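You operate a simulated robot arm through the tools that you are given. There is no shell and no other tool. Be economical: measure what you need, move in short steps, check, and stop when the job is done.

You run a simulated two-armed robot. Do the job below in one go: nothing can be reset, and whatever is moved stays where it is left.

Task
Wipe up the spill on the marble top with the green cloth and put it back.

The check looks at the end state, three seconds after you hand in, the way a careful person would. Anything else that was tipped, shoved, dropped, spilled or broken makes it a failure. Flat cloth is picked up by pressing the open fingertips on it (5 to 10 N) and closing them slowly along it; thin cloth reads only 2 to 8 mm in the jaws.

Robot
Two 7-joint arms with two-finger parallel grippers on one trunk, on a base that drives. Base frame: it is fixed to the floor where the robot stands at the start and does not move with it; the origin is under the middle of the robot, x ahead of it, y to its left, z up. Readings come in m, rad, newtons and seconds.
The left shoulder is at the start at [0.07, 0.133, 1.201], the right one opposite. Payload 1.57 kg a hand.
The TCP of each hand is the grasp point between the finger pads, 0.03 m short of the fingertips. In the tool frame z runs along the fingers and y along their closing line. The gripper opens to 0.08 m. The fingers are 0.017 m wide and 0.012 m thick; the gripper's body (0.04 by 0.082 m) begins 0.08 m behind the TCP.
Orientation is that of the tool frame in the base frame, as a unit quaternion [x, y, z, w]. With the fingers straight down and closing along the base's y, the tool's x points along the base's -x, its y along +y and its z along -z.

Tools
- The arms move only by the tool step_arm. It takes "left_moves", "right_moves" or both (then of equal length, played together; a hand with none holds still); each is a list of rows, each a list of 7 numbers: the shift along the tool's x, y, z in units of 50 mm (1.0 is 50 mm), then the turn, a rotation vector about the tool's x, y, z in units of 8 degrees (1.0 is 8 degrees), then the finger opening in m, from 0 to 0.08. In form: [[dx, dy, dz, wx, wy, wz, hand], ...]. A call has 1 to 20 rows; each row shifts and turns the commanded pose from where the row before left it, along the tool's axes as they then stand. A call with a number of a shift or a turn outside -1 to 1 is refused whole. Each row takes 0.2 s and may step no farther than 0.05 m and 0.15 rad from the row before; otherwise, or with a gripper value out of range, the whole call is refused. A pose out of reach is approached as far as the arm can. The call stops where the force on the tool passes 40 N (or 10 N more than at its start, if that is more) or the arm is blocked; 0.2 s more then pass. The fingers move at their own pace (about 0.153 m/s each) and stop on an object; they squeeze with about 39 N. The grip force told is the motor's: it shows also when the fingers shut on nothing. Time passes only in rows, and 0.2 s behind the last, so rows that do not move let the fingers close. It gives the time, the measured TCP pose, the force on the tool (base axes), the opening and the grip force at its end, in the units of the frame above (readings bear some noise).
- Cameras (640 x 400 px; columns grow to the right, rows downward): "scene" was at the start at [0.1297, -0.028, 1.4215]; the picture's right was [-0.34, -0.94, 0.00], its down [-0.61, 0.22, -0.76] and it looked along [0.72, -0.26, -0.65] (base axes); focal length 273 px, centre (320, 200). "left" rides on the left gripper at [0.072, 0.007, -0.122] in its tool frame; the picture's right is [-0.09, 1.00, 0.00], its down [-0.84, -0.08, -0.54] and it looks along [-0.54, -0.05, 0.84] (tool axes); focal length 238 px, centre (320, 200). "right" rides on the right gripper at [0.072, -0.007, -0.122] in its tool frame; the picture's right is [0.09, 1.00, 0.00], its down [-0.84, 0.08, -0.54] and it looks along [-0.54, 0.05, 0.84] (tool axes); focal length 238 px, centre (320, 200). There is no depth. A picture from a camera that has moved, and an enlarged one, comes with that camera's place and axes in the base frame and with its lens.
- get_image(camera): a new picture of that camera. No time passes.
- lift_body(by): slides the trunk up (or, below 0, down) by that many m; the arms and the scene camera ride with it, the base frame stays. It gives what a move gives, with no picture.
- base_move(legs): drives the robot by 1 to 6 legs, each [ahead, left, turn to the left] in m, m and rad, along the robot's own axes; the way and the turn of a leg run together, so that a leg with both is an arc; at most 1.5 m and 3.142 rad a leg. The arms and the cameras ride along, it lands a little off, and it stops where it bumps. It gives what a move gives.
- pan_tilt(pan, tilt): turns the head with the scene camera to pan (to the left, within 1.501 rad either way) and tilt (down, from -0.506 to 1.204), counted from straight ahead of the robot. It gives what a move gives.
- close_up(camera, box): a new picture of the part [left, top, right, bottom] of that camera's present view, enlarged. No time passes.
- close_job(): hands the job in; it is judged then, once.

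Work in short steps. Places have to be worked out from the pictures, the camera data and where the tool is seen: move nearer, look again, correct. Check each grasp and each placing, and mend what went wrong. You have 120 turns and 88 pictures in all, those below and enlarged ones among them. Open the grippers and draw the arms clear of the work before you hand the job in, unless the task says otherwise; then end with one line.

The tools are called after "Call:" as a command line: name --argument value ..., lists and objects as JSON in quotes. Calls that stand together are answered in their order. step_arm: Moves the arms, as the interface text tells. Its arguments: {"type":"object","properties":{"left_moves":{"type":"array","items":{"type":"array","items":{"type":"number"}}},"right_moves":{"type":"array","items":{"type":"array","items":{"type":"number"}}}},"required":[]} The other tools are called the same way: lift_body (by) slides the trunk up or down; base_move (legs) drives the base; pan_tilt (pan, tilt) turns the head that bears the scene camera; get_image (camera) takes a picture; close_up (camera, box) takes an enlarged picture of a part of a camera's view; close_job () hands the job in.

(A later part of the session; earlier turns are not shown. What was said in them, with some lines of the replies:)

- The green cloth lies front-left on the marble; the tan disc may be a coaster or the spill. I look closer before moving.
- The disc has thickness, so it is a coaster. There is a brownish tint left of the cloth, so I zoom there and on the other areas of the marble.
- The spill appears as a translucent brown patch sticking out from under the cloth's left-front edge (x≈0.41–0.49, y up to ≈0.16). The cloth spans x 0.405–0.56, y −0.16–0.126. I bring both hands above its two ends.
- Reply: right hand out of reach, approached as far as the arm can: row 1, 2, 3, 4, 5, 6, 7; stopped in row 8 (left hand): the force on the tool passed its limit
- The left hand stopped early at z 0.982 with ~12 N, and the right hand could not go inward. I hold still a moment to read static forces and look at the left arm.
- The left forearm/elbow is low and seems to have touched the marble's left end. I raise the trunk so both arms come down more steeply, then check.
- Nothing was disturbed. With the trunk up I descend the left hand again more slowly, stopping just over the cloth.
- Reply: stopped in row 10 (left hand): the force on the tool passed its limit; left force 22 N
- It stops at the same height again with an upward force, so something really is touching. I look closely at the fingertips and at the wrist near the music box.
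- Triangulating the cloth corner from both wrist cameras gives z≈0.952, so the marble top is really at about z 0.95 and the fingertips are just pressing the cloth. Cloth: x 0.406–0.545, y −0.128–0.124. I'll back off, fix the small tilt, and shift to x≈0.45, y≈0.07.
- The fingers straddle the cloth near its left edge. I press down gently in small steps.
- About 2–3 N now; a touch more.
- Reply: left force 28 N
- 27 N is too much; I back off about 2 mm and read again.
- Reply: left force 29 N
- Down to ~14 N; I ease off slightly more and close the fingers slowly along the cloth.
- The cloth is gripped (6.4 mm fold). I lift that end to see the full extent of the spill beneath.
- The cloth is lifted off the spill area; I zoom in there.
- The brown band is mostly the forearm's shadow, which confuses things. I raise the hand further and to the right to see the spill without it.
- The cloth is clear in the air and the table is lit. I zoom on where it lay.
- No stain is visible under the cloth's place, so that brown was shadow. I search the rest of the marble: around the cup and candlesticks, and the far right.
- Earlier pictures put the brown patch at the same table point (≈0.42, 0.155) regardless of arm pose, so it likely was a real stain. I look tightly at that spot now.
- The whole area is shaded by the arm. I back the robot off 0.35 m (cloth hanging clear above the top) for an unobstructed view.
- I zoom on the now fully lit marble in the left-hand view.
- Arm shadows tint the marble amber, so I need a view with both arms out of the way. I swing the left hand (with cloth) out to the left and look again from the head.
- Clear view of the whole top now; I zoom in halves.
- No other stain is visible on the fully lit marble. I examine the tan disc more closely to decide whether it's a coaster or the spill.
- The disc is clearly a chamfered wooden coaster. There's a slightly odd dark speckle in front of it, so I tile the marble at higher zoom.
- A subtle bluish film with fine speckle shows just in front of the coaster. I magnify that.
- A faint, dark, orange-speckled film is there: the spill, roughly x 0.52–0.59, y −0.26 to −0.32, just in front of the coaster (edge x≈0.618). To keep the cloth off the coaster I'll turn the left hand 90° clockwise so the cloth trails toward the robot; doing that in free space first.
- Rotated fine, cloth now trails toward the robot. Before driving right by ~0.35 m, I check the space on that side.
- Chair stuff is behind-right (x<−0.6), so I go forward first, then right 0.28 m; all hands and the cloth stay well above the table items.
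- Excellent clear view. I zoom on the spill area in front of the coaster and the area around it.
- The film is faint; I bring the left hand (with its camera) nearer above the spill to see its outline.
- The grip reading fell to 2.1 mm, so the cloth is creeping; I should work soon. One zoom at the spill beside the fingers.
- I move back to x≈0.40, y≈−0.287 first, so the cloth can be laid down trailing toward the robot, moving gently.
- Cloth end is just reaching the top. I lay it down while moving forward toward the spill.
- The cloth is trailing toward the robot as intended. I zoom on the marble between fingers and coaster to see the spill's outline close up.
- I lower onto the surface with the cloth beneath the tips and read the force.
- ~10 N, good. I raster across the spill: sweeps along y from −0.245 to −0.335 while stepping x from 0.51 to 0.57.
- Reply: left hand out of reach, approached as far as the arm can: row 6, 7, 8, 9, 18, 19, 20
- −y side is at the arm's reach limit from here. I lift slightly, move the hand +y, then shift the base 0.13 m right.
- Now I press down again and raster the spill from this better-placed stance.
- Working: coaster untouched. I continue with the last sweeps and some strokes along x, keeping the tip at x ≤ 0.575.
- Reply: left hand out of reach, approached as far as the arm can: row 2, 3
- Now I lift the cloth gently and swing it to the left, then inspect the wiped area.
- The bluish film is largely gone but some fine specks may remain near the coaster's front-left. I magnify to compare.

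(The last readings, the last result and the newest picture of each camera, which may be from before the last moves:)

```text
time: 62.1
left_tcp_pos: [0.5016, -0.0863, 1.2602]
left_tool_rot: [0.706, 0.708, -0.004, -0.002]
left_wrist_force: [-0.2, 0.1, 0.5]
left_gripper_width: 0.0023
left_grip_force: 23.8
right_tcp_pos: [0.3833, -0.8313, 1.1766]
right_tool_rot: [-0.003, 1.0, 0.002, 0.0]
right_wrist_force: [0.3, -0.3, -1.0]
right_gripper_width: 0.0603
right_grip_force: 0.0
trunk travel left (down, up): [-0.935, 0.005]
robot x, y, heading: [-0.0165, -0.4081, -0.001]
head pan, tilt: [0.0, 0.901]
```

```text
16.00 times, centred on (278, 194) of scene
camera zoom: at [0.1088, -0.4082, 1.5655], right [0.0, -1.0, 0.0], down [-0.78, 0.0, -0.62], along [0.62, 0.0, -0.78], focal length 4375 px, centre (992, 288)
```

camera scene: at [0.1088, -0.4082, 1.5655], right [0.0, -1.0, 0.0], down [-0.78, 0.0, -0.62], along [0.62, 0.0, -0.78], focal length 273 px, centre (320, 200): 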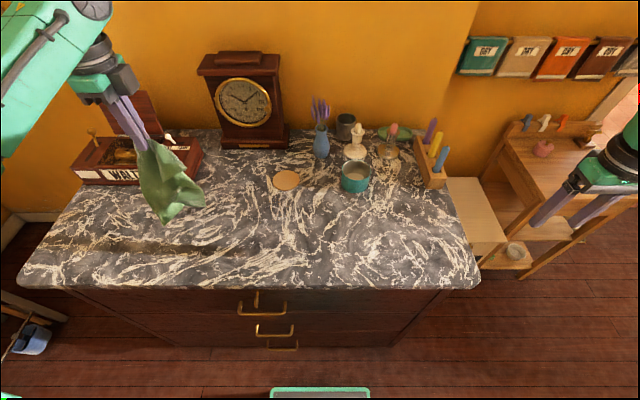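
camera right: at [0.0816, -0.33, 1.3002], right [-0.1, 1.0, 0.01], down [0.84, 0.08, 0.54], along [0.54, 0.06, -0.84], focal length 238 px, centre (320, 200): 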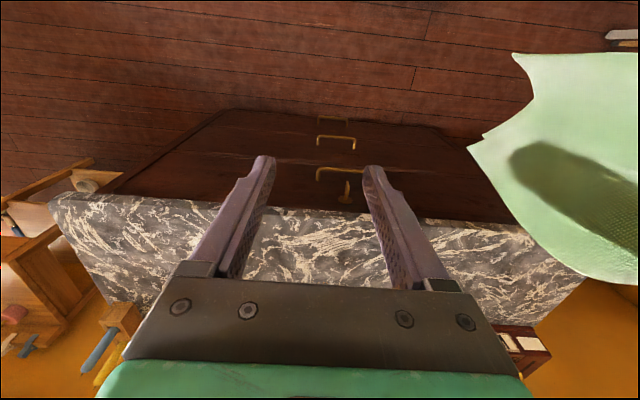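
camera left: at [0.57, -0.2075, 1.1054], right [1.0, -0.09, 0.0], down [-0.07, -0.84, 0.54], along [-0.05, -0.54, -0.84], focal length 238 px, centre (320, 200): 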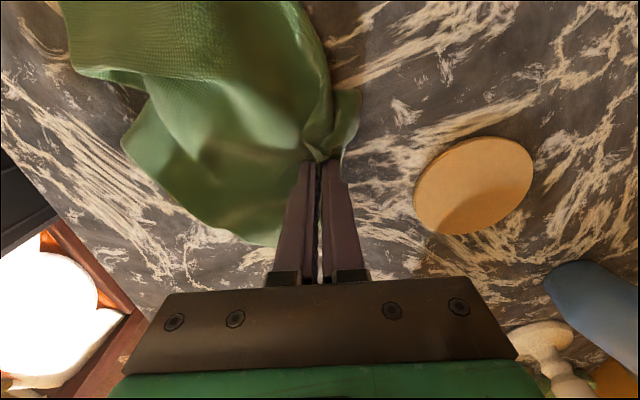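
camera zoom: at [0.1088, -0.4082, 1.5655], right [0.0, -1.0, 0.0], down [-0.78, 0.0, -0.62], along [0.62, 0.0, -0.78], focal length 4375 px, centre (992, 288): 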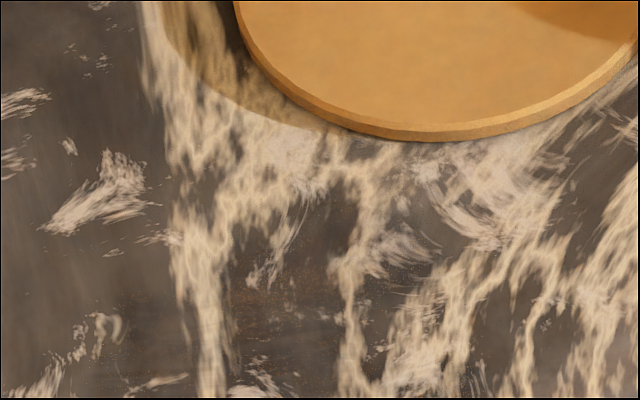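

Horizontal smear streaks and specks remain: using the finger as reference, the coaster's front edge is really at x≈0.633, so the spill spans about x 0.54–0.61, y −0.24 to −0.33, and I wiped a bit short. I shift the base slightly and wipe again further forward.

Call:
base_move --legs '[[0.02, -0.09, 0]]'

Call:
step_arm --left_moves '[[-0.3, -0.3, 0, 0, 0, 0, 0], [-0.3, -0.3, 0, 0, 0, 0, 0], [-0.3, -0.3, 0, 0, 0, 0, 0], [-0.3, -0.3, 0, 0, 0, 0, 0], [-0.3, -0.3, 0, 0, 0, 0, 0], [-0.3, -0.3, 0.2, 0, 0, 0, 0], [-0.3, -0.2, 0.4, 0, 0, 0, 0], [0, 0, 0.4, 0, 0, 0, 0], [0, 0.2, 0.4, 0, 0, 0, 0], [0, 0.2, 0.4, 0, 0, 0, 0], [0, 0.2, 0.4, 0, 0, 0, 0], [0, 0.25, 0.4, 0, 0, 0, 0], [0, 0.25, 0.4, 0, 0, 0, 0], [0, 0.25, 0.4, 0, 0, 0, 0], [0, 0.25, 0.4, 0, 0, 0, 0], [0, 0.3, 0.4, 0, 0, 0, 0], [0, 0.25, 0.4, 0, 0, 0, 0], [0, 0.2, 0.4, 0, 0, 0, 0], [0, 0, 0.3, 0, 0, 0, 0], [0, 0, 0, 0, 0, 0, 0]]'

Call:
get_image --camera "left"

```text
time: 63.2
left_tcp_pos: [0.5191, -0.1656, 1.2573]
left_tool_rot: [0.705, 0.71, -0.006, 0.001]
left_wrist_force: [-0.7, 0.9, -0.2]
left_gripper_width: 0.0025
left_grip_force: 24.3
right_tcp_pos: [0.4021, -0.9109, 1.1807]
right_tool_rot: [-0.003, 1.0, 0.0, 0.001]
right_wrist_force: [0.0, 1.2, 0.2]
right_gripper_width: 0.0601
right_grip_force: 0.1
trunk travel left (down, up): [-0.935, 0.005]
robot x, y, heading: [0.004, -0.5002, -0.002]
head pan, tilt: [0.0, 0.901]
```

```text
time: 67.4
left_tcp_pos: [0.5367, -0.2795, 0.9929]
left_tool_rot: [0.705, 0.709, -0.004, -0.002]
left_wrist_force: [0.6, 0.3, 0.4]
left_gripper_width: 0.0023
left_grip_force: 23.5
right_tcp_pos: [0.4042, -0.9195, 1.1764]
right_tool_rot: [-0.003, 1.0, 0.003, 0.0]
right_wrist_force: [0.1, 0.1, -0.9]
right_gripper_width: 0.0604
right_grip_force: 0.0
trunk travel left (down, up): [-0.935, 0.005]
robot x, y, heading: [-0.0006, -0.4955, -0.001]
head pan, tilt: [0.0, 0.901]
```

```text
17 pictures are left
camera left: at [0.5433, -0.2082, 1.1172], right [1.0, -0.09, -0.01], down [-0.07, -0.84, 0.54], along [-0.05, -0.54, -0.84], focal length 238 px, centre (320, 200)
```

left: 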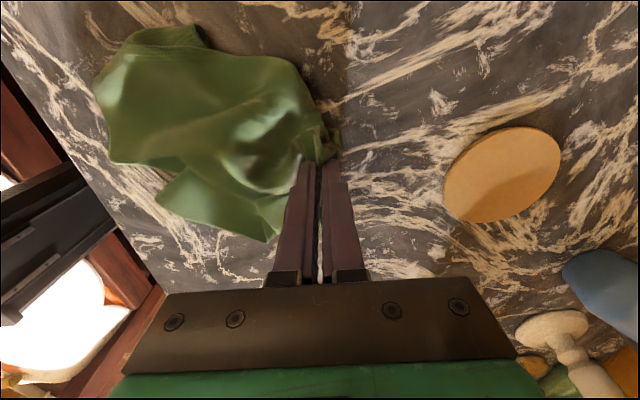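

Same clean setup; coaster edge confirmed at x≈0.635. I press and start the raster from x≈0.537.

Call:
step_arm --left_moves '[[0.4, 0, 0.12, 0, 0, 0, 0], [0.4, 0, 0.12, 0, 0, 0, 0], [0.2, 0, 0.02, 0, 0, 0, 0], [-0.42, 0, 0, 0, 0, 0, 0], [-0.42, 0, 0, 0, 0, 0, 0], [-0.42, 0, 0, 0, 0, 0, 0], [-0.42, 0, 0, 0, 0, 0, 0], [-0.42, 0, 0, 0, 0, 0, 0], [0, 0.25, 0, 0, 0, 0, 0], [0.42, 0, 0, 0, 0, 0, 0], [0.42, 0, 0, 0, 0, 0, 0], [0.42, 0, 0, 0, 0, 0, 0], [0.42, 0, 0, 0, 0, 0, 0], [0.42, 0, 0, 0, 0, 0, 0], [0, 0.25, 0, 0, 0, 0, 0], [-0.42, 0, 0, 0, 0, 0, 0], [-0.42, 0, 0, 0, 0, 0, 0], [-0.42, 0, 0, 0, 0, 0, 0], [-0.42, 0, 0, 0, 0, 0, 0], [-0.42, 0, 0, 0, 0, 0, 0]]'

```text
time: 71.6
left_tcp_pos: [0.5609, -0.3339, 0.9827]
left_tool_rot: [0.705, 0.709, -0.002, 0.0]
left_wrist_force: [-0.5, 8.1, 22.7]
left_gripper_width: 0.0021
left_grip_force: 24.3
right_tcp_pos: [0.3997, -0.9201, 1.1788]
right_tool_rot: [-0.004, 1.0, 0.002, 0.001]
right_wrist_force: [-0.3, -0.5, 0.3]
right_gripper_width: 0.0602
right_grip_force: 0.1
trunk travel left (down, up): [-0.935, 0.005]
robot x, y, heading: [0.0045, -0.4993, 0.003]
head pan, tilt: [0.0, 0.901]
```

Good contact. I continue to x≈0.597 in ~12 mm steps.

Call:
step_arm --left_moves '[[0, 0.25, 0, 0, 0, 0, 0], [0.42, 0, 0, 0, 0, 0, 0], [0.42, 0, 0, 0, 0, 0, 0], [0.42, 0, 0, 0, 0, 0, 0], [0.42, 0, 0, 0, 0, 0, 0], [0.42, 0, 0, 0, 0, 0, 0], [0, 0.25, 0, 0, 0, 0, 0], [-0.42, 0, 0, 0, 0, 0, 0], [-0.42, 0, 0, 0, 0, 0, 0], [-0.42, 0, 0, 0, 0, 0, 0], [-0.42, 0, 0, 0, 0, 0, 0], [-0.42, 0, 0, 0, 0, 0, 0], [0, 0.2, 0, 0, 0, 0, 0], [0.42, 0, 0, 0, 0, 0, 0], [0.42, 0, 0, 0, 0, 0, 0], [0.42, 0, 0, 0, 0, 0, 0], [0.42, 0, 0, 0, 0, 0, 0], [0.42, 0, 0, 0, 0, 0, 0], [0, 0, 0, 0, 0, 0, 0]]'

Call:
get_image --camera "left"

```text
time: 75.6
left_tcp_pos: [0.5843, -0.2293, 0.9829]
left_tool_rot: [0.705, 0.709, -0.001, -0.002]
left_wrist_force: [-0.1, -1.8, 10.5]
left_gripper_width: 0.0023
left_grip_force: 23.2
left hand out of reach, approached as far as the arm can: row 13
right_tcp_pos: [0.4018, -0.9206, 1.1768]
right_tool_rot: [-0.004, 1.0, 0.003, 0.0]
right_wrist_force: [-1.0, -0.2, -0.1]
right_gripper_width: 0.0599
right_grip_force: 0.0
trunk travel left (down, up): [-0.935, 0.005]
robot x, y, heading: [0.0044, -0.4984, -0.003]
head pan, tilt: [0.0, 0.901]
```

```text
16 pictures are left
camera left: at [0.5909, -0.1586, 1.106], right [1.0, -0.09, -0.01], down [-0.07, -0.84, 0.54], along [-0.05, -0.54, -0.84], focal length 238 px, centre (320, 200)
```

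left: 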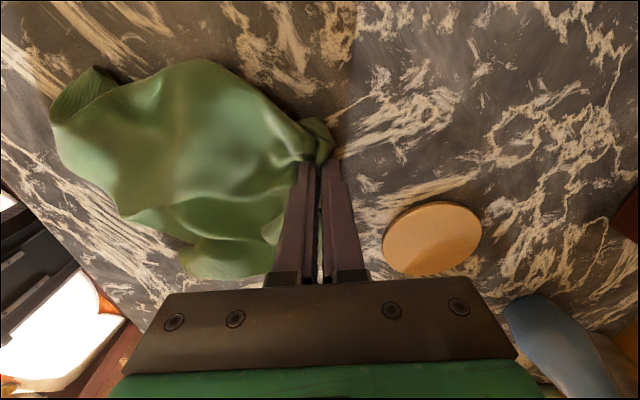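

The last step forward fell short (x 0.584), so I add x≈0.597 and do a further back-and-forth there, then strokes back along x.

Call:
step_arm --left_moves '[[0, 0.25, 0, 0, 0, 0, 0], [-0.42, 0, 0, 0, 0, 0, 0], [-0.42, 0, 0, 0, 0, 0, 0], [-0.42, 0, 0, 0, 0, 0, 0], [-0.42, 0, 0, 0, 0, 0, 0], [0.42, 0, 0, 0, 0, 0, 0], [0.42, 0, 0, 0, 0, 0, 0], [0.42, 0, 0, 0, 0, 0, 0], [0, -0.4, 0, 0, 0, 0, 0], [0, -0.4, 0, 0, 0, 0, 0], [0, -0.4, 0, 0, 0, 0, 0], [-0.4, 0, 0, 0, 0, 0, 0], [0, 0.4, 0, 0, 0, 0, 0], [0, 0.4, 0, 0, 0, 0, 0], [0, 0.3, 0, 0, 0, 0, 0], [-0.4, 0, 0, 0, 0, 0, 0], [0, -0.4, 0, 0, 0, 0, 0], [0, -0.4, 0, 0, 0, 0, 0], [0, -0.4, 0, 0, 0, 0, 0], [0, 0, 0, 0, 0, 0, 0]]'

```text
time: 79.8
left_tcp_pos: [0.5231, -0.2899, 0.9814]
left_tool_rot: [0.705, 0.71, -0.003, -0.002]
left_wrist_force: [2.9, -0.3, 12.8]
left_gripper_width: 0.0024
left_grip_force: 23.7
left hand out of reach, approached as far as the arm can: row 1
right_tcp_pos: [0.4034, -0.9206, 1.1762]
right_tool_rot: [-0.003, 1.0, 0.003, 0.0]
right_wrist_force: [-0.2, 0.3, -0.2]
right_gripper_width: 0.0601
right_grip_force: 0.1
trunk travel left (down, up): [-0.935, 0.005]
robot x, y, heading: [0.0013, -0.497, 0.003]
head pan, tilt: [0.0, 0.901]
```

I lift and swing the cloth left again to inspect the wiped area.

Call:
step_arm --left_moves '[[0, 0, -0.3, 0, 0, 0, 0], [0, 0, -0.4, 0, 0, 0, 0], [0, 0, -0.5, 0, 0, 0, 0], [0, 0, -0.5, 0, 0, 0, 0], [0, 0, -0.5, 0, 0, 0, 0], [0, 0, -0.5, 0, 0, 0, 0], [0, 0, -0.5, 0, 0, 0, 0], [0, 0, -0.5, 0, 0, 0, 0], [0, 0, -0.5, 0, 0, 0, 0], [0.5, 0, -0.5, 0, 0, 0, 0], [0.5, 0, -0.5, 0, 0, 0, 0], [0.5, 0, -0.4, 0, 0, 0, 0], [0.5, 0, 0, 0, 0, 0, 0], [0.5, 0, 0, 0, 0, 0, 0], [0.5, 0, 0, 0, 0, 0, 0], [0.5, 0, 0, 0, 0, 0, 0], [0.5, 0, 0, 0, 0, 0, 0], [0, 0, 0, 0, 0, 0, 0]]'

Call:
close_up --camera "scene" --box '[220, 165, 300, 230]'

Call:
close_up --camera "scene" --box '[238, 190, 278, 215]'

```text
time: 83.6
left_tcp_pos: [0.5225, -0.0902, 1.2609]
left_tool_rot: [0.705, 0.709, -0.004, -0.002]
left_wrist_force: [0.0, -0.3, 0.2]
left_gripper_width: 0.0025
left_grip_force: 23.6
right_tcp_pos: [0.4045, -0.9191, 1.1764]
right_tool_rot: [-0.003, 1.0, 0.002, 0.0]
right_wrist_force: [0.1, 0.5, 0.6]
right_gripper_width: 0.0601
right_grip_force: 0.0
trunk travel left (down, up): [-0.935, 0.005]
robot x, y, heading: [0.0079, -0.4974, 0.001]
head pan, tilt: [0.0, 0.901]
```

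```text
6.15 times, centred on (260, 198) of scene
camera zoom: at [0.1288, -0.4967, 1.5655], right [0.0, -1.0, 0.0], down [-0.78, 0.0, -0.62], along [0.62, 0.0, -0.78], focal length 1683 px, centre (689, 215)
```

zoom: 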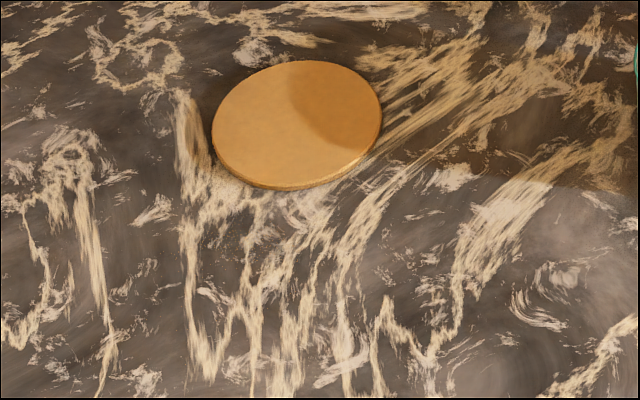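

```text
16.00 times, centred on (258, 202) of scene
camera zoom: at [0.1288, -0.4967, 1.5655], right [0.0, -1.0, 0.0], down [-0.78, 0.0, -0.62], along [0.62, 0.0, -0.78], focal length 4375 px, centre (1312, 160)
```

zoom: 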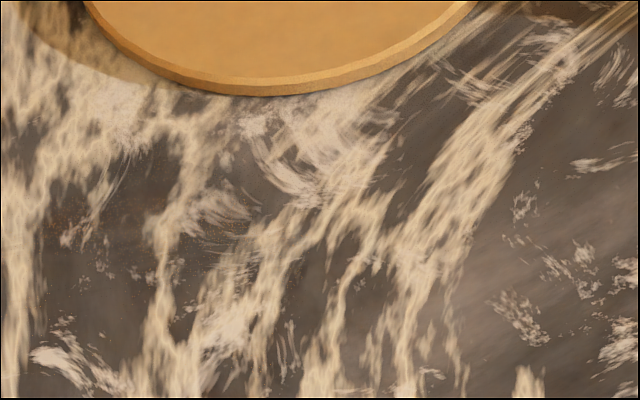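

Much better; only faint specks remain at x≈0.595–0.61, y≈−0.25 to −0.31, right in front of the coaster. I move the base 5 cm forward for reach and wipe that strip once more.

Call:
base_move --legs '[[0.05, 0.0, 0]]'

Call:
step_arm --left_moves '[[-0.47, -0.3, 0, 0, 0, 0, 0], [-0.47, -0.3, 0, 0, 0, 0, 0], [-0.47, -0.3, 0, 0, 0, 0, 0], [-0.47, -0.3, 0, 0, 0, 0, 0], [-0.47, -0.3, 0, 0, 0, 0, 0], [-0.47, -0.3, 0.2, 0, 0, 0, 0], [-0.47, -0.2, 0.4, 0, 0, 0, 0], [0, 0, 0.4, 0, 0, 0, 0], [0, 0.2, 0.4, 0, 0, 0, 0], [0, 0.2, 0.4, 0, 0, 0, 0], [0, 0.2, 0.4, 0, 0, 0, 0], [0, 0.25, 0.4, 0, 0, 0, 0], [0, 0.25, 0.4, 0, 0, 0, 0], [0, 0.25, 0.4, 0, 0, 0, 0], [0, 0.25, 0.4, 0, 0, 0, 0], [0, 0.2, 0.4, 0, 0, 0, 0], [0, 0.15, 0.4, 0, 0, 0, 0], [0, 0.1, 0.4, 0, 0, 0, 0], [0, 0, 0.3, 0, 0, 0, 0], [0, 0, 0, 0, 0, 0, 0]]'

Call:
get_image --camera "left"

```text
time: 84.6
left_tcp_pos: [0.563, -0.0906, 1.2655]
left_tool_rot: [0.705, 0.709, 0.0, 0.001]
left_wrist_force: [-0.3, 0.7, -0.1]
left_gripper_width: 0.0022
left_grip_force: 23.9
right_tcp_pos: [0.4436, -0.9188, 1.1805]
right_tool_rot: [-0.004, 1.0, 0.002, 0.004]
right_wrist_force: [-1.1, -0.2, 0.4]
right_gripper_width: 0.0599
right_grip_force: 0.0
trunk travel left (down, up): [-0.935, 0.005]
robot x, y, heading: [0.053, -0.4991, -0.0]
head pan, tilt: [0.0, 0.901]
```

```text
time: 88.8
left_tcp_pos: [0.5746, -0.2539, 0.997]
left_tool_rot: [0.705, 0.709, -0.003, -0.001]
left_wrist_force: [-0.4, -0.2, 0.0]
left_gripper_width: 0.0023
left_grip_force: 24.2
right_tcp_pos: [0.4532, -0.9184, 1.1771]
right_tool_rot: [-0.004, 1.0, 0.003, 0.0]
right_wrist_force: [0.0, -0.3, -0.7]
right_gripper_width: 0.0601
right_grip_force: 0.0
trunk travel left (down, up): [-0.935, 0.005]
robot x, y, heading: [0.0543, -0.4957, 0.002]
head pan, tilt: [0.0, 0.901]
```

```text
13 pictures are left
camera left: at [0.581, -0.1833, 1.1199], right [1.0, -0.09, -0.01], down [-0.07, -0.84, 0.54], along [-0.05, -0.54, -0.84], focal length 238 px, centre (320, 200)
```

left: 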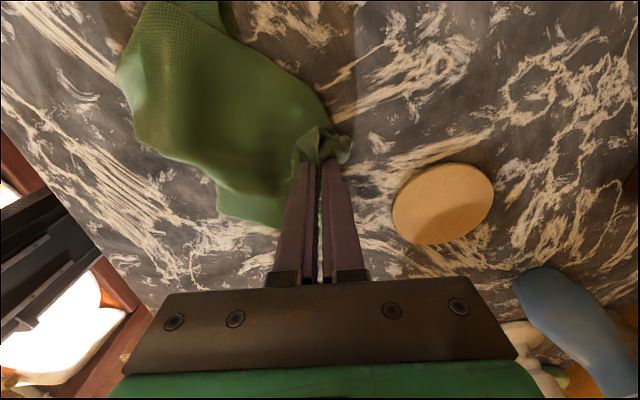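

I press down and sweep x = 0.575, 0.588, 0.60.

Call:
step_arm --left_moves '[[0.2, 0, 0.14, 0, 0, 0, 0], [0.2, 0, 0.14, 0, 0, 0, 0], [0.2, 0, 0.06, 0, 0, 0, 0], [-0.42, 0, 0, 0, 0, 0, 0], [-0.42, 0, 0, 0, 0, 0, 0], [-0.42, 0, 0, 0, 0, 0, 0], [-0.42, 0, 0, 0, 0, 0, 0], [-0.42, 0, 0, 0, 0, 0, 0], [0, 0.26, 0, 0, 0, 0, 0], [0.42, 0, 0, 0, 0, 0, 0], [0.42, 0, 0, 0, 0, 0, 0], [0.42, 0, 0, 0, 0, 0, 0], [0.42, 0, 0, 0, 0, 0, 0], [0.42, 0, 0, 0, 0, 0, 0], [0, 0.24, 0, 0, 0, 0, 0], [-0.42, 0, 0, 0, 0, 0, 0], [-0.42, 0, 0, 0, 0, 0, 0], [-0.42, 0, 0, 0, 0, 0, 0], [-0.3, 0, 0, 0, 0, 0, 0], [0, 0, 0, 0, 0, 0, 0]]'

Call:
get_image --camera "left"

```text
time: 93.0
left_tcp_pos: [0.5986, -0.3019, 0.985]
left_tool_rot: [0.704, 0.71, 0.003, 0.002]
left_wrist_force: [-6.1, 3.5, 22.3]
left_gripper_width: 0.0025
left_grip_force: 24.6
right_tcp_pos: [0.4501, -0.9191, 1.1781]
right_tool_rot: [-0.005, 1.0, 0.004, 0.002]
right_wrist_force: [0.6, 0.2, -0.2]
right_gripper_width: 0.06
right_grip_force: 0.0
trunk travel left (down, up): [-0.935, 0.005]
robot x, y, heading: [0.0534, -0.4971, 0.005]
head pan, tilt: [0.0, 0.901]
stopped in row 20 (left hand): the force on the tool passed its limit (the readings are from after the stop); the commanded pose is now the measured one
```

```text
12 pictures are left
camera left: at [0.6035, -0.2307, 1.1086], right [1.0, -0.08, 0.01], down [-0.07, -0.84, 0.54], along [-0.04, -0.54, -0.84], focal length 238 px, centre (320, 200)
```

left: 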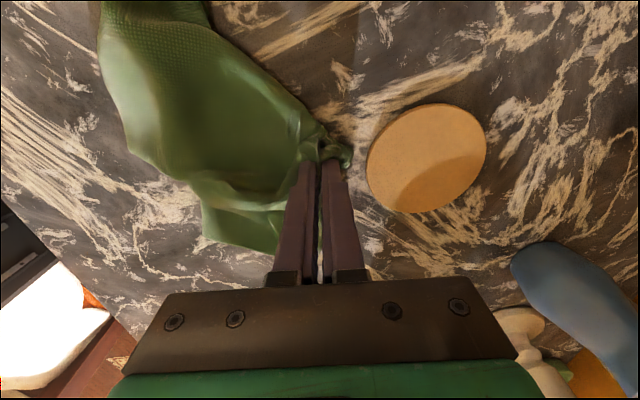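

The press force had grown past the limit; the coaster is still untouched. I relieve a little, do one +y sweep and a stroke back, then lift and swing left.

Call:
step_arm --left_moves '[[0, 0, -0.03, 0, 0, 0, 0], [0.42, 0, 0, 0, 0, 0, 0], [0.42, 0, 0, 0, 0, 0, 0], [-0.42, 0, 0, 0, 0, 0, 0], [0, -0.4, 0, 0, 0, 0, 0], [0, -0.4, 0, 0, 0, 0, 0], [0, 0, -0.4, 0, 0, 0, 0], [0, 0, -0.5, 0, 0, 0, 0], [0, 0, -0.5, 0, 0, 0, 0], [0, 0, -0.5, 0, 0, 0, 0], [0, 0, -0.5, 0, 0, 0, 0], [0, 0, -0.5, 0, 0, 0, 0], [0, 0, -0.5, 0, 0, 0, 0], [0, 0, -0.5, 0, 0, 0, 0], [0.6, -0.3, -0.6, 0, 0, 0, 0], [0.6, -0.3, -0.6, 0, 0, 0, 0], [0.6, -0.3, -0.4, 0, 0, 0, 0], [0.6, -0.3, -0.4, 0, 0, 0, 0], [0.6, -0.3, 0, 0, 0, 0, 0], [0.6, 0, 0, 0, 0, 0, 0]]'

Call:
close_up --camera "scene" --box '[235, 190, 285, 222]'

```text
time: 97.2
left_tcp_pos: [0.4838, -0.0999, 1.2753]
left_tool_rot: [0.705, 0.709, -0.001, 0.001]
left_wrist_force: [0.0, 0.0, 0.2]
left_gripper_width: 0.0025
left_grip_force: 24.0
right_tcp_pos: [0.4532, -0.9177, 1.1774]
right_tool_rot: [-0.003, 1.0, 0.002, 0.0]
right_wrist_force: [0.4, -0.1, 0.1]
right_gripper_width: 0.0601
right_grip_force: 0.0
trunk travel left (down, up): [-0.935, 0.005]
robot x, y, heading: [0.0559, -0.4967, 0.003]
head pan, tilt: [0.0, 0.901]
```

```text
12.50 times, centred on (260, 206) of scene
camera zoom: at [0.1792, -0.4949, 1.5655], right [0.0, -1.0, 0.0], down [-0.78, 0.0, -0.62], along [0.62, 0.0, -0.78], focal length 3418 px, centre (1070, 125)
```

zoom: 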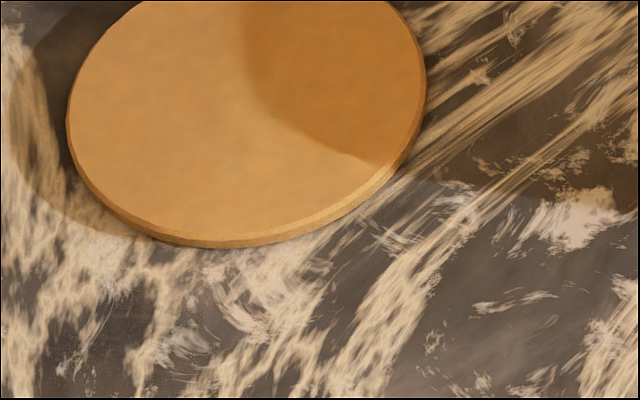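

That strip looks clean now (the arc left of the coaster is its own shadow, as is the cup's shadow on it). One more look at the rest of the wiped region.

Call:
close_up --camera "scene" --box '[220, 200, 284, 240]'

```text
10.00 times, centred on (252, 220) of scene
camera zoom: at [0.1792, -0.4949, 1.5655], right [0.0, -1.0, 0.0], down [-0.78, 0.0, -0.62], along [0.62, 0.0, -0.78], focal length 2734 px, centre (1000, 0)
```

zoom: 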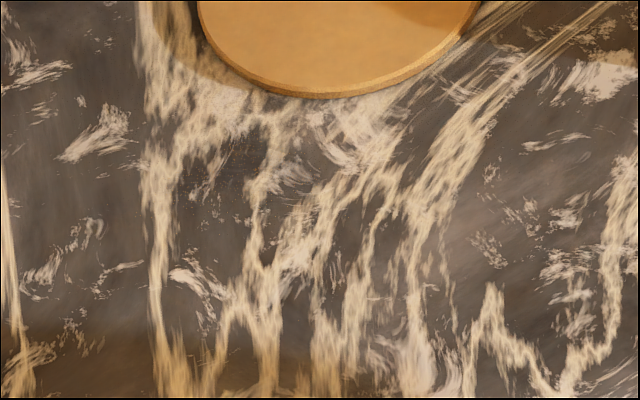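

Call:
close_up --camera "scene" --box '[232, 206, 256, 221]'

```text
16.00 times, centred on (244, 214) of scene
camera zoom: at [0.1792, -0.4949, 1.5655], right [0.0, -1.0, 0.0], down [-0.78, 0.0, -0.62], along [0.62, 0.0, -0.78], focal length 4375 px, centre (1536, -16)
```

zoom: 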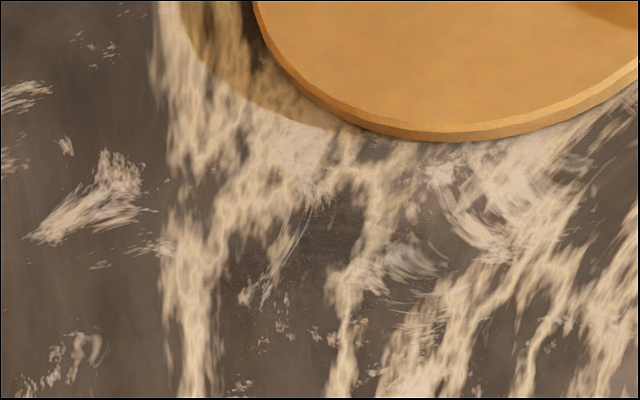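

Only a few very faint specks are left at x≈0.605–0.615, y≈−0.26 to −0.285. One short final pass there for thoroughness.

Call:
step_arm --left_moves '[[-0.5, -0.08, 0, 0, 0, 0, 0], [-0.5, -0.08, 0, 0, 0, 0, 0], [-0.5, -0.08, 0, 0, 0, 0, 0], [-0.5, -0.08, 0, 0, 0, 0, 0], [-0.5, -0.08, 0.3, 0, 0, 0, 0], [-0.5, -0.08, 0.4, 0, 0, 0, 0], [0, 0, 0.4, 0, 0, 0, 0], [0, 0.26, 0.4, 0, 0, 0, 0], [0, 0.26, 0.4, 0, 0, 0, 0], [0, 0.26, 0.4, 0, 0, 0, 0], [0, 0.26, 0.4, 0, 0, 0, 0], [0, 0.26, 0.4, 0, 0, 0, 0], [0, 0.26, 0.4, 0, 0, 0, 0], [0, 0.26, 0.4, 0, 0, 0, 0], [0, 0.26, 0.4, 0, 0, 0, 0], [0, 0.26, 0.4, 0, 0, 0, 0], [0, 0.26, 0.4, 0, 0, 0, 0], [0, 0, 0.25, 0, 0, 0, 0], [0, 0, 0.2, 0, 0, 0, 0], [0, 0, 0, 0, 0, 0, 0]]'

```text
time: 101.4
left_tcp_pos: [0.5909, -0.2505, 0.9991]
left_tool_rot: [0.704, 0.71, -0.001, -0.001]
left_wrist_force: [0.1, -0.8, -0.4]
left_gripper_width: 0.0024
left_grip_force: 23.3
right_tcp_pos: [0.4543, -0.9187, 1.1762]
right_tool_rot: [-0.004, 1.0, 0.003, -0.001]
right_wrist_force: [-0.4, -0.4, 0.5]
right_gripper_width: 0.06
right_grip_force: 0.1
trunk travel left (down, up): [-0.935, 0.005]
robot x, y, heading: [0.0509, -0.4945, -0.005]
head pan, tilt: [0.0, 0.901]
```

Call:
step_arm --left_moves '[[0.2, 0.1, 0.16, 0, 0, 0, 0], [0.1, 0, 0.16, 0, 0, 0, 0], [-0.4, 0, 0.04, 0, 0, 0, 0], [-0.4, 0, 0, 0, 0, 0, 0], [-0.4, 0, 0, 0, 0, 0, 0], [0.4, 0, 0, 0, 0, 0, 0], [0.4, 0, 0, 0, 0, 0, 0], [0.4, 0, 0, 0, 0, 0, 0], [0, 0.2, 0, 0, 0, 0, 0], [-0.3, 0, 0, 0, 0, 0, 0], [-0.3, 0, 0, 0, 0, 0, 0], [-0.3, 0, 0, 0, 0, 0, 0], [0.3, 0, 0, 0, 0, 0, 0], [0.3, 0, 0, 0, 0, 0, 0], [0, -0.4, 0, 0, 0, 0, 0], [0, -0.4, 0, 0, 0, 0, 0], [0, 0, 0, 0, 0, 0, 0]]'

Call:
get_image --camera "left"

```text
time: 105.0
left_tcp_pos: [0.5649, -0.2519, 0.9833]
left_tool_rot: [0.704, 0.71, -0.001, -0.002]
left_wrist_force: [-1.1, 1.3, 10.6]
left_gripper_width: 0.0025
left_grip_force: 23.6
right_tcp_pos: [0.4532, -0.9195, 1.1774]
right_tool_rot: [-0.004, 1.0, 0.003, 0.0]
right_wrist_force: [0.2, 0.3, 0.7]
right_gripper_width: 0.0603
right_grip_force: 0.1
trunk travel left (down, up): [-0.935, 0.005]
robot x, y, heading: [0.0552, -0.4952, 0.011]
head pan, tilt: [0.0, 0.901]
```

```text
8 pictures are left
camera left: at [0.571, -0.1809, 1.1068], right [1.0, -0.08, 0.0], down [-0.07, -0.84, 0.54], along [-0.05, -0.54, -0.84], focal length 238 px, centre (320, 200)
```

left: 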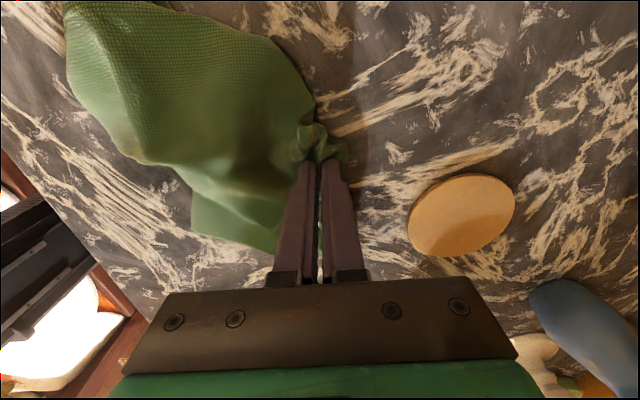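

Coaster still in place (edge x≈0.632). Now to put the cloth back: I lift it, move it toward (0.46, −0.10), and turn the hand back 90°.

Call:
step_arm --left_moves '[[0, -0.2, -0.3, 0, 0, 0, 0], [0, -0.2, -0.5, 0, 0, 0, 0], [0, -0.2, -0.5, 0, 0, 0, 0], [0, -0.2, -0.5, 0, 0, 0, 0], [0.2, -0.2, -0.5, 0, 0, 0, 0], [0.2, -0.2, -0.5, 0, 0, 0, 0], [0.2, -0.2, -0.5, 0, 0, 0, 0], [0.2, -0.2, -0.5, 0, 0, 0, 0], [0.4, -0.2, -0.5, 0, 0, 0, 0], [0.4, -0.2, -0.5, 0, 0, 0, 0], [0.4, 0, -0.5, 0, 0, 0, 0], [0.4, 0, -0.5, 0, 0, 0, 0], [0.4, 0, 0, 0, 0, 0, 0], [0.4, 0, 0, 0, 0, 0, 0], [0, 0, 0, 0, 0, 0, 0]]'

Call:
step_arm --left_moves '[[0, 0, 0, 0, 0, -0.94, 0], [0, 0, 0, 0, 0, -0.94, 0], [0, 0, 0, 0, 0, -0.94, 0], [0, 0, 0, 0, 0, -0.94, 0], [0, 0, 0, 0, 0, -0.94, 0], [0, 0, 0, 0, 0, -0.94, 0], [0, 0, 0, 0, 0, -0.94, 0], [0, 0, 0, 0, 0, -0.94, 0], [0, 0, 0, 0, 0, -0.94, 0], [0, 0, 0, 0, 0, -0.94, 0], [0, 0, 0, 0, 0, -0.94, 0], [0, 0, 0, 0, 0, -0.91, 0], [0, 0, 0, 0, 0, 0, 0]]'

Call:
base_move --legs '[[-0.05, 0.2, 0], [0, 0.25, 0]]'

Call:
get_image --camera "scene"

```text
time: 108.2
left_tcp_pos: [0.4658, -0.0903, 1.2709]
left_tool_rot: [0.704, 0.71, -0.001, -0.001]
left_wrist_force: [-0.8, 0.1, 0.3]
left_gripper_width: 0.0025
left_grip_force: 23.9
right_tcp_pos: [0.4541, -0.9188, 1.177]
right_tool_rot: [-0.003, 1.0, 0.003, 0.0]
right_wrist_force: [0.7, 0.8, 0.1]
right_gripper_width: 0.0598
right_grip_force: 0.2
trunk travel left (down, up): [-0.935, 0.005]
robot x, y, heading: [0.0516, -0.4967, -0.003]
head pan, tilt: [0.0, 0.901]
```

```text
time: 111.0
left_tcp_pos: [0.4648, -0.0911, 1.2722]
left_tool_rot: [-0.006, 1.0, -0.001, -0.001]
left_wrist_force: [-0.1, -0.2, -0.2]
left_gripper_width: 0.0023
left_grip_force: 23.9
right_tcp_pos: [0.4537, -0.9192, 1.1772]
right_tool_rot: [-0.003, 1.0, 0.002, 0.0]
right_wrist_force: [-0.1, 0.1, 0.0]
right_gripper_width: 0.0604
right_grip_force: 0.0
trunk travel left (down, up): [-0.935, 0.005]
robot x, y, heading: [0.0493, -0.5001, 0.005]
head pan, tilt: [0.0, 0.901]
```

```text
time: 114.0
left_tcp_pos: [0.4127, 0.3552, 1.2745]
left_tool_rot: [-0.007, 1.0, 0.002, -0.001]
left_wrist_force: [-0.3, -0.2, -0.4]
left_gripper_width: 0.0025
left_grip_force: 23.9
right_tcp_pos: [0.4041, -0.472, 1.1755]
right_tool_rot: [-0.006, 1.0, 0.005, -0.001]
right_wrist_force: [-0.3, -0.6, -0.5]
right_gripper_width: 0.0601
right_grip_force: 0.0
trunk travel left (down, up): [-0.935, 0.005]
robot x, y, heading: [0.0051, -0.0474, 0.01]
head pan, tilt: [0.0, 0.901]
```

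```text
7 pictures are left
camera scene: at [0.128, -0.0526, 1.5655], right [0.01, -1.0, 0.0], down [-0.78, 0.0, -0.62], along [0.62, 0.01, -0.78], focal length 273 px, centre (320, 200)
```

scene: 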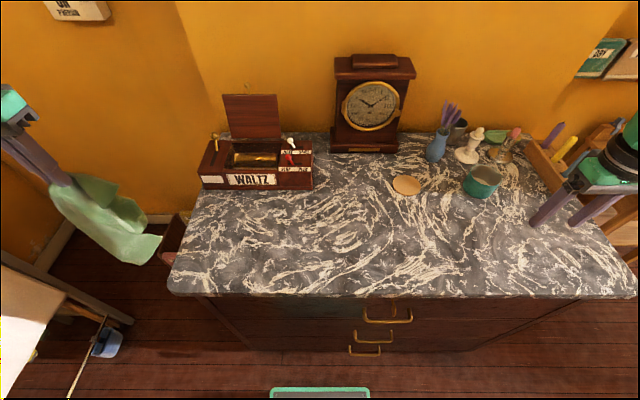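

All objects are where they were and the marble looks clean. I carry the cloth to above its place's right end (y≈−0.12), ready to lay it leftward.

Call:
step_arm --left_moves '[[-0.06, -0.4, 0, 0, 0, 0, 0], [-0.06, -0.6, 0, 0, 0, 0, 0], [-0.06, -0.6, 0, 0, 0, 0, 0], [-0.06, -0.6, 0, 0, 0, 0, 0], [-0.06, -0.6, 0, 0, 0, 0, 0], [-0.06, -0.6, 0, 0, 0, 0, 0], [-0.06, -0.6, 0, 0, 0, 0, 0], [-0.06, -0.6, 0, 0, 0, 0, 0], [-0.06, -0.6, 0, 0, 0, 0, 0], [-0.06, -0.6, 0, 0, 0, 0, 0], [-0.06, -0.6, 0, 0, 0, 0, 0], [-0.06, -0.6, 0, 0, 0, 0, 0], [-0.06, -0.6, 0, 0, 0, 0, 0], [0, -0.6, 0, 0, 0, 0, 0], [0, -0.6, 0, 0, 0, 0, 0], [0, -0.4, 0, 0, 0, 0, 0], [0, -0.3, 0, 0, 0, 0, 0], [0, 0, 0.3, 0, 0, 0, 0], [0, 0, 0.4, 0, 0, 0, 0], [0, 0, 0, 0, 0, 0, 0]]'

Call:
get_image --camera "left"

```text
time: 118.2
left_tcp_pos: [0.4577, -0.1165, 1.2362]
left_tool_rot: [-0.007, 1.0, -0.001, -0.001]
left_wrist_force: [1.2, 0.0, 0.2]
left_gripper_width: 0.0022
left_grip_force: 23.8
right_tcp_pos: [0.4032, -0.4694, 1.1762]
right_tool_rot: [-0.005, 1.0, 0.003, 0.0]
right_wrist_force: [0.8, 0.5, 1.0]
right_gripper_width: 0.0598
right_grip_force: 0.1
trunk travel left (down, up): [-0.935, 0.005]
robot x, y, heading: [0.001, -0.0478, 0.01]
head pan, tilt: [0.0, 0.901]
```

```text
6 pictures are left
camera left: at [0.3846, -0.1112, 1.36], right [0.08, 1.0, 0.0], down [0.84, -0.07, 0.54], along [0.54, -0.04, -0.84], focal length 238 px, centre (320, 200)
```

left: 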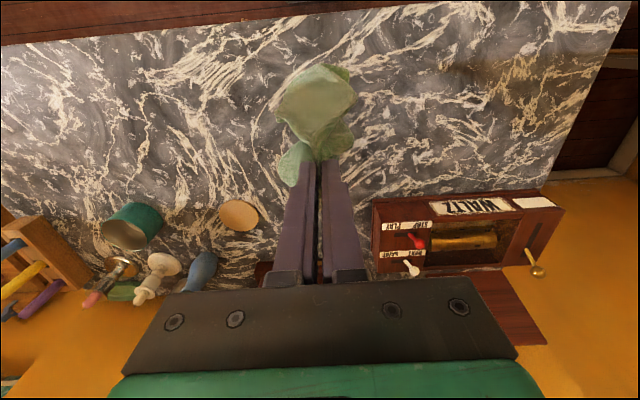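

I lower until the cloth's end touches, then lay it down while moving left along an arc to y≈0.085.

Call:
step_arm --left_moves '[[0, 0, 0.5, 0, 0, 0, 0], [0, 0, 0.5, 0, 0, 0, 0], [0, 0.1, 0.4, 0, 0, 0, 0], [0, 0.2, 0.4, 0, 0, 0, 0], [0, 0.3, 0.4, 0, 0, 0, 0], [0, 0.4, 0.4, 0, 0, 0, 0], [0, 0.4, 0.4, 0, 0, 0, 0], [0, 0.4, 0.35, 0, 0, 0, 0], [0, 0.4, 0.35, 0, 0, 0, 0], [0, 0.4, 0.3, 0, 0, 0, 0], [0, 0.4, 0.3, 0, 0, 0, 0], [0, 0.4, 0.25, 0, 0, 0, 0], [0, 0.4, 0.2, 0, 0, 0, 0], [0, 0.2, 0.1, 0, 0, 0, 0], [0, 0, 0, 0, 0, 0, 0]]'

Call:
get_image --camera "left"

```text
time: 121.5
left_tcp_pos: [0.4547, 0.0843, 0.9951]
left_tool_rot: [-0.006, 1.0, 0.0, -0.001]
left_wrist_force: [0.0, 0.0, 1.4]
left_gripper_width: 0.0026
left_grip_force: 23.8
right_tcp_pos: [0.4044, -0.4692, 1.1773]
right_tool_rot: [-0.006, 1.0, 0.002, 0.0]
right_wrist_force: [0.6, -0.1, -0.4]
right_gripper_width: 0.0602
right_grip_force: 0.1
trunk travel left (down, up): [-0.935, 0.005]
robot x, y, heading: [0.003, -0.0485, 0.01]
head pan, tilt: [0.0, 0.901]
```

```text
5 pictures are left
camera left: at [0.3828, 0.0894, 1.1189], right [0.08, 1.0, 0.0], down [0.84, -0.07, 0.54], along [0.54, -0.04, -0.84], focal length 238 px, centre (320, 200)
```

left: 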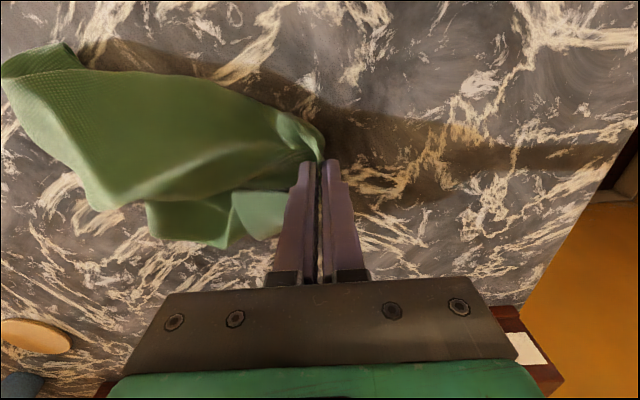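

The cloth is laid roughly in place but ~2–3 cm short toward the left and front-shifted. I drag it taut to about (0.475, 0.115), lower, and release.

Call:
step_arm --left_moves '[[-0.1, 0.15, 0.05, 0, 0, 0, 0], [-0.1, 0.15, 0.05, 0, 0, 0, 0], [-0.1, 0.15, 0.05, 0, 0, 0, 0], [-0.1, 0.15, 0.05, 0, 0, 0, 0], [0, 0, 0, 0, 0, 0, 0], [0, 0, 0, 0, 0, 0, 0.01], [0, 0, 0, 0, 0, 0, 0.02], [0, 0, 0, 0, 0, 0, 0.03], [0, 0, 0, 0, 0, 0, 0.03], [0, 0, -0.3, 0, 0, 0, 0.03], [0, 0, -0.5, 0, 0, 0, 0.03], [0, 0, -0.5, 0, 0, 0, 0.03], [0.3, 0, -0.8, 0, 0, 0, 0.03], [0.3, 0, -0.8, 0, 0, 0, 0.03], [0.3, 0, -0.8, 0, 0, 0, 0.03], [0.3, 0, -0.8, 0, 0, 0, 0.03], [0, 0, 0, 0, 0, 0, 0.03]]'

Call:
get_image --camera "left"

```text
time: 125.0
left_tcp_pos: [0.414, 0.1132, 1.2098]
left_tool_rot: [-0.006, 1.0, 0.0, -0.001]
left_wrist_force: [0.2, 0.7, -0.3]
left_gripper_width: 0.0299
left_grip_force: 0.1
right_tcp_pos: [0.4058, -0.4684, 1.1762]
right_tool_rot: [-0.007, 1.0, 0.002, 0.0]
right_wrist_force: [-0.7, -0.2, 0.4]
right_gripper_width: 0.0602
right_grip_force: 0.1
trunk travel left (down, up): [-0.935, 0.005]
robot x, y, heading: [0.0018, -0.0521, 0.005]
head pan, tilt: [0.0, 0.901]
```

```text
4 pictures are left
camera left: at [0.342, 0.1186, 1.3333], right [0.08, 1.0, 0.0], down [0.84, -0.07, 0.54], along [0.54, -0.04, -0.84], focal length 238 px, centre (320, 200)
```

left: 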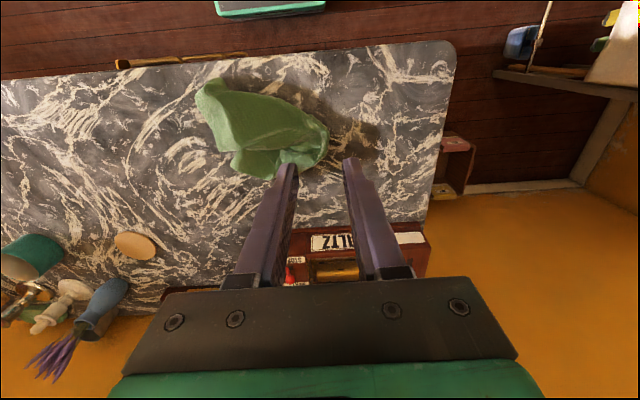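

Released; the cloth lies within its former area but is bunched toward the left (centre ≈(0.45, 0.03) vs original (0.47, 0)). I'll take its right end near (0.43, −0.03) and draw it right to spread it.

Call:
step_arm --left_moves '[[-0.1, -0.6, 0, 0, 0, 0, 0.05], [-0.1, -0.6, 0, 0, 0, 0, 0.05], [-0.1, -0.6, 0.3, 0, 0, 0, 0.05], [0, -0.6, 0.5, 0, 0, 0, 0.05], [0, -0.5, 0.5, 0, 0, 0, 0.05], [0, 0, 0.5, 0, 0, 0, 0.05], [0, 0, 0.5, 0, 0, 0, 0.05], [0, 0, 0.5, 0, 0, 0, 0.05], [0, 0, 0.4, 0, 0, 0, 0.05], [0, 0, 0.4, 0, 0, 0, 0.05], [0, 0, 0.3, 0, 0, 0, 0.05], [0, 0, 0.2, 0, 0, 0, 0.05], [0, 0, 0.15, 0, 0, 0, 0.05], [0, 0, 0.15, 0, 0, 0, 0.05], [0, 0, 0, 0, 0, 0, 0.05]]'

Call:
get_image --camera "left"

```text
time: 128.2
left_tcp_pos: [0.431, -0.0313, 0.9908]
left_tool_rot: [-0.007, 1.0, -0.002, 0.0]
left_wrist_force: [0.3, -0.2, 0.6]
left_gripper_width: 0.0503
left_grip_force: 0.0
right_tcp_pos: [0.4051, -0.4686, 1.1772]
right_tool_rot: [-0.007, 1.0, 0.002, -0.001]
right_wrist_force: [0.4, 0.0, 0.7]
right_gripper_width: 0.0602
right_grip_force: 0.2
trunk travel left (down, up): [-0.935, 0.005]
robot x, y, heading: [0.0027, -0.0477, 0.006]
head pan, tilt: [0.0, 0.901]
```

```text
3 pictures are left
camera left: at [0.3584, -0.0261, 1.1141], right [0.08, 1.0, 0.0], down [0.84, -0.07, 0.54], along [0.54, -0.04, -0.84], focal length 238 px, centre (320, 200)
```

left: 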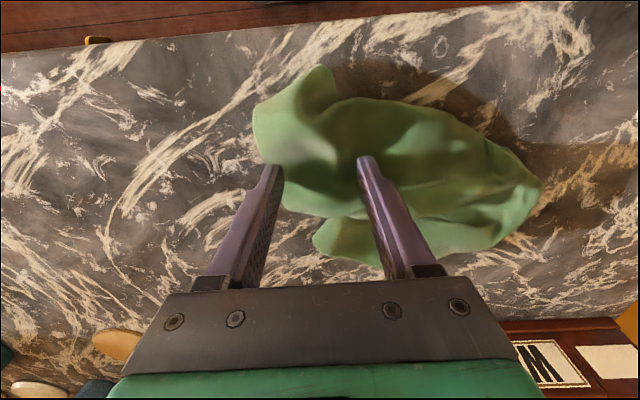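

The fingers straddle the cloth's right end. I shift slightly onto it, press lightly and close slowly.

Call:
step_arm --left_moves '[[0, 0.2, 0.09, 0, 0, 0, 0.05], [0, 0, 0.09, 0, 0, 0, 0.05], [0, 0, 0.02, 0, 0, 0, 0.045], [0, 0, 0, 0, 0, 0, 0.04], [0, 0, 0, 0, 0, 0, 0.035], [0, 0, 0, 0, 0, 0, 0.03], [0, 0, 0, 0, 0, 0, 0.025], [0, 0, 0, 0, 0, 0, 0.02], [0, 0, 0, 0, 0, 0, 0.015], [0, 0, 0, 0, 0, 0, 0.01], [0, 0, 0, 0, 0, 0, 0.005], [0, 0, 0, 0, 0, 0, 0], [0, 0, 0, 0, 0, 0, 0], [0, 0, 0, 0, 0, 0, 0]]'

```text
time: 131.2
left_tcp_pos: [0.4266, -0.0194, 0.9829]
left_tool_rot: [-0.006, 1.0, -0.001, 0.002]
left_wrist_force: [2.1, 7.0, 36.7]
left_gripper_width: 0.0029
left_grip_force: 23.5
right_tcp_pos: [0.4001, -0.4669, 1.1793]
right_tool_rot: [-0.006, 1.0, 0.002, 0.002]
right_wrist_force: [0.8, 0.7, 1.0]
right_gripper_width: 0.0599
right_grip_force: 0.2
trunk travel left (down, up): [-0.935, 0.005]
robot x, y, heading: [0.0018, -0.0494, 0.007]
head pan, tilt: [0.0, 0.901]
```

Gripped (2.9 mm). I ease up ~8 mm and draw it right by ~7 cm and back by ~2 cm, then release and raise.

Call:
step_arm --left_moves '[[0, 0, -0.12, 0, 0, 0, 0], [0, 0, -0.1, 0, 0, 0, 0], [-0.07, -0.24, 0, 0, 0, 0, 0], [-0.07, -0.24, 0, 0, 0, 0, 0], [-0.07, -0.24, 0, 0, 0, 0, 0], [-0.07, -0.24, 0, 0, 0, 0, 0], [-0.07, -0.24, 0, 0, 0, 0, 0], [-0.07, -0.24, 0, 0, 0, 0, 0], [0, 0, 0.08, 0, 0, 0, 0], [0, 0, 0, 0, 0, 0, 0.015], [0, 0, 0, 0, 0, 0, 0.03], [0, 0, -0.2, 0, 0, 0, 0.03], [0, 0, -0.5, 0, 0, 0, 0.03], [0, 0, -0.6, 0, 0, 0, 0.03], [0, 0, -0.8, 0, 0, 0, 0.03], [0, 0.5, -0.8, 0, 0, 0, 0.03], [0, 0.5, -0.8, 0, 0, 0, 0.03], [0, 0.5, -0.8, 0, 0, 0, 0.03], [0, 0.5, -0.6, 0, 0, 0, 0.03], [0, 0, 0, 0, 0, 0, 0.03]]'

Call:
get_image --camera "left"

```text
time: 135.4
left_tcp_pos: [0.4522, 0.0084, 1.2403]
left_tool_rot: [-0.006, 1.0, 0.0, -0.001]
left_wrist_force: [-0.8, 1.1, 0.4]
left_gripper_width: 0.03
left_grip_force: 0.1
right_tcp_pos: [0.4048, -0.4685, 1.176]
right_tool_rot: [-0.006, 1.0, 0.002, 0.0]
right_wrist_force: [0.5, 0.0, 0.9]
right_gripper_width: 0.06
right_grip_force: 0.1
trunk travel left (down, up): [-0.935, 0.005]
robot x, y, heading: [0.0022, -0.0483, 0.012]
head pan, tilt: [0.0, 0.901]
```

```text
2 pictures are left
camera left: at [0.3802, 0.0132, 1.3652], right [0.08, 1.0, 0.0], down [0.84, -0.07, 0.54], along [0.54, -0.04, -0.84], focal length 238 px, centre (320, 200)
```

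left: 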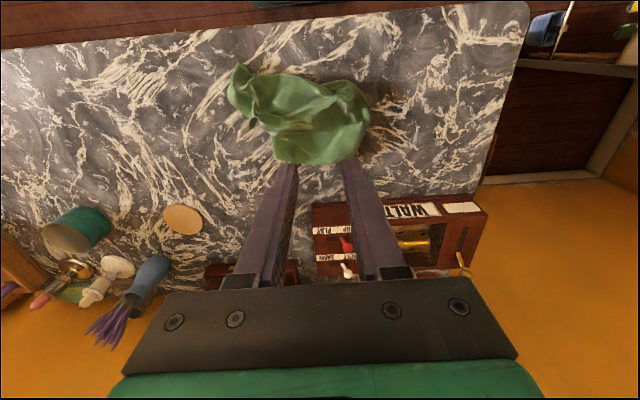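

The cloth now covers its original footprint (x≈0.41–0.56, y≈−0.13–0.10, originally 0.41–0.55, −0.13–0.12). I back the robot off so both arms are clear, open the gripper, and take a last look.

Call:
base_move --legs '[[-0.3, 0, 0]]'

Call:
step_arm --left_moves '[[0, 0.8, 0, 0, 0, 0, 0.06], [0, 0.8, 0, 0, 0, 0, 0.08], [0, 0.8, 0, 0, 0, 0, 0.08], [0, 0.8, 0, 0, 0, 0, 0.08], [0, 0.8, 0, 0, 0, 0, 0.08], [0, 0, 0, 0, 0, 0, 0.08]]'

Call:
get_image --camera "scene"

```text
time: 137.5
left_tcp_pos: [0.148, 0.0058, 1.2406]
left_tool_rot: [-0.006, 1.0, 0.0, -0.002]
left_wrist_force: [-0.4, -0.1, -0.5]
left_gripper_width: 0.0297
left_grip_force: 0.1
right_tcp_pos: [0.1005, -0.4715, 1.176]
right_tool_rot: [-0.006, 1.0, 0.002, -0.001]
right_wrist_force: [-0.3, 0.0, 0.4]
right_gripper_width: 0.0598
right_grip_force: 0.1
trunk travel left (down, up): [-0.935, 0.005]
robot x, y, heading: [-0.3075, -0.0542, 0.01]
head pan, tilt: [0.0, 0.901]
```

```text
time: 138.9
left_tcp_pos: [0.1449, 0.205, 1.2417]
left_tool_rot: [-0.006, 1.0, 0.0, 0.0]
left_wrist_force: [0.8, -0.2, -0.5]
left_gripper_width: 0.0802
left_grip_force: 0.1
right_tcp_pos: [0.0988, -0.471, 1.176]
right_tool_rot: [-0.006, 1.0, 0.002, 0.0]
right_wrist_force: [0.3, -0.4, 0.7]
right_gripper_width: 0.0597
right_grip_force: 0.0
trunk travel left (down, up): [-0.935, 0.005]
robot x, y, heading: [-0.3033, -0.0557, 0.01]
head pan, tilt: [0.0, 0.901]
```

```text
1 pictures are left
camera scene: at [-0.1787, -0.0498, 1.5655], right [0.01, -1.0, 0.0], down [-0.78, -0.01, -0.62], along [0.62, 0.0, -0.78], focal length 273 px, centre (320, 200)
```

scene: 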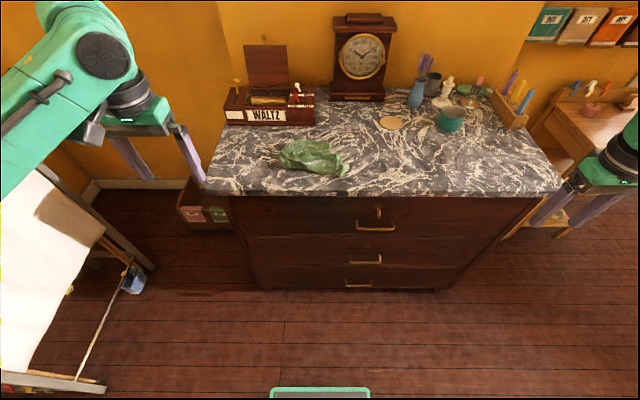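

The cloth rests in its place, every other object stands as before, and the arms are clear; I hand in.

Call:
close_job

```text
The job is handed in.
```

I wiped up the spill in front of the coaster (a few very faint specks were the last thing visible there, and I didn't recheck after the final pass) and put the green cloth back in its original spot, slightly crumpled rather than flat; nothing else looked moved in the last picture.
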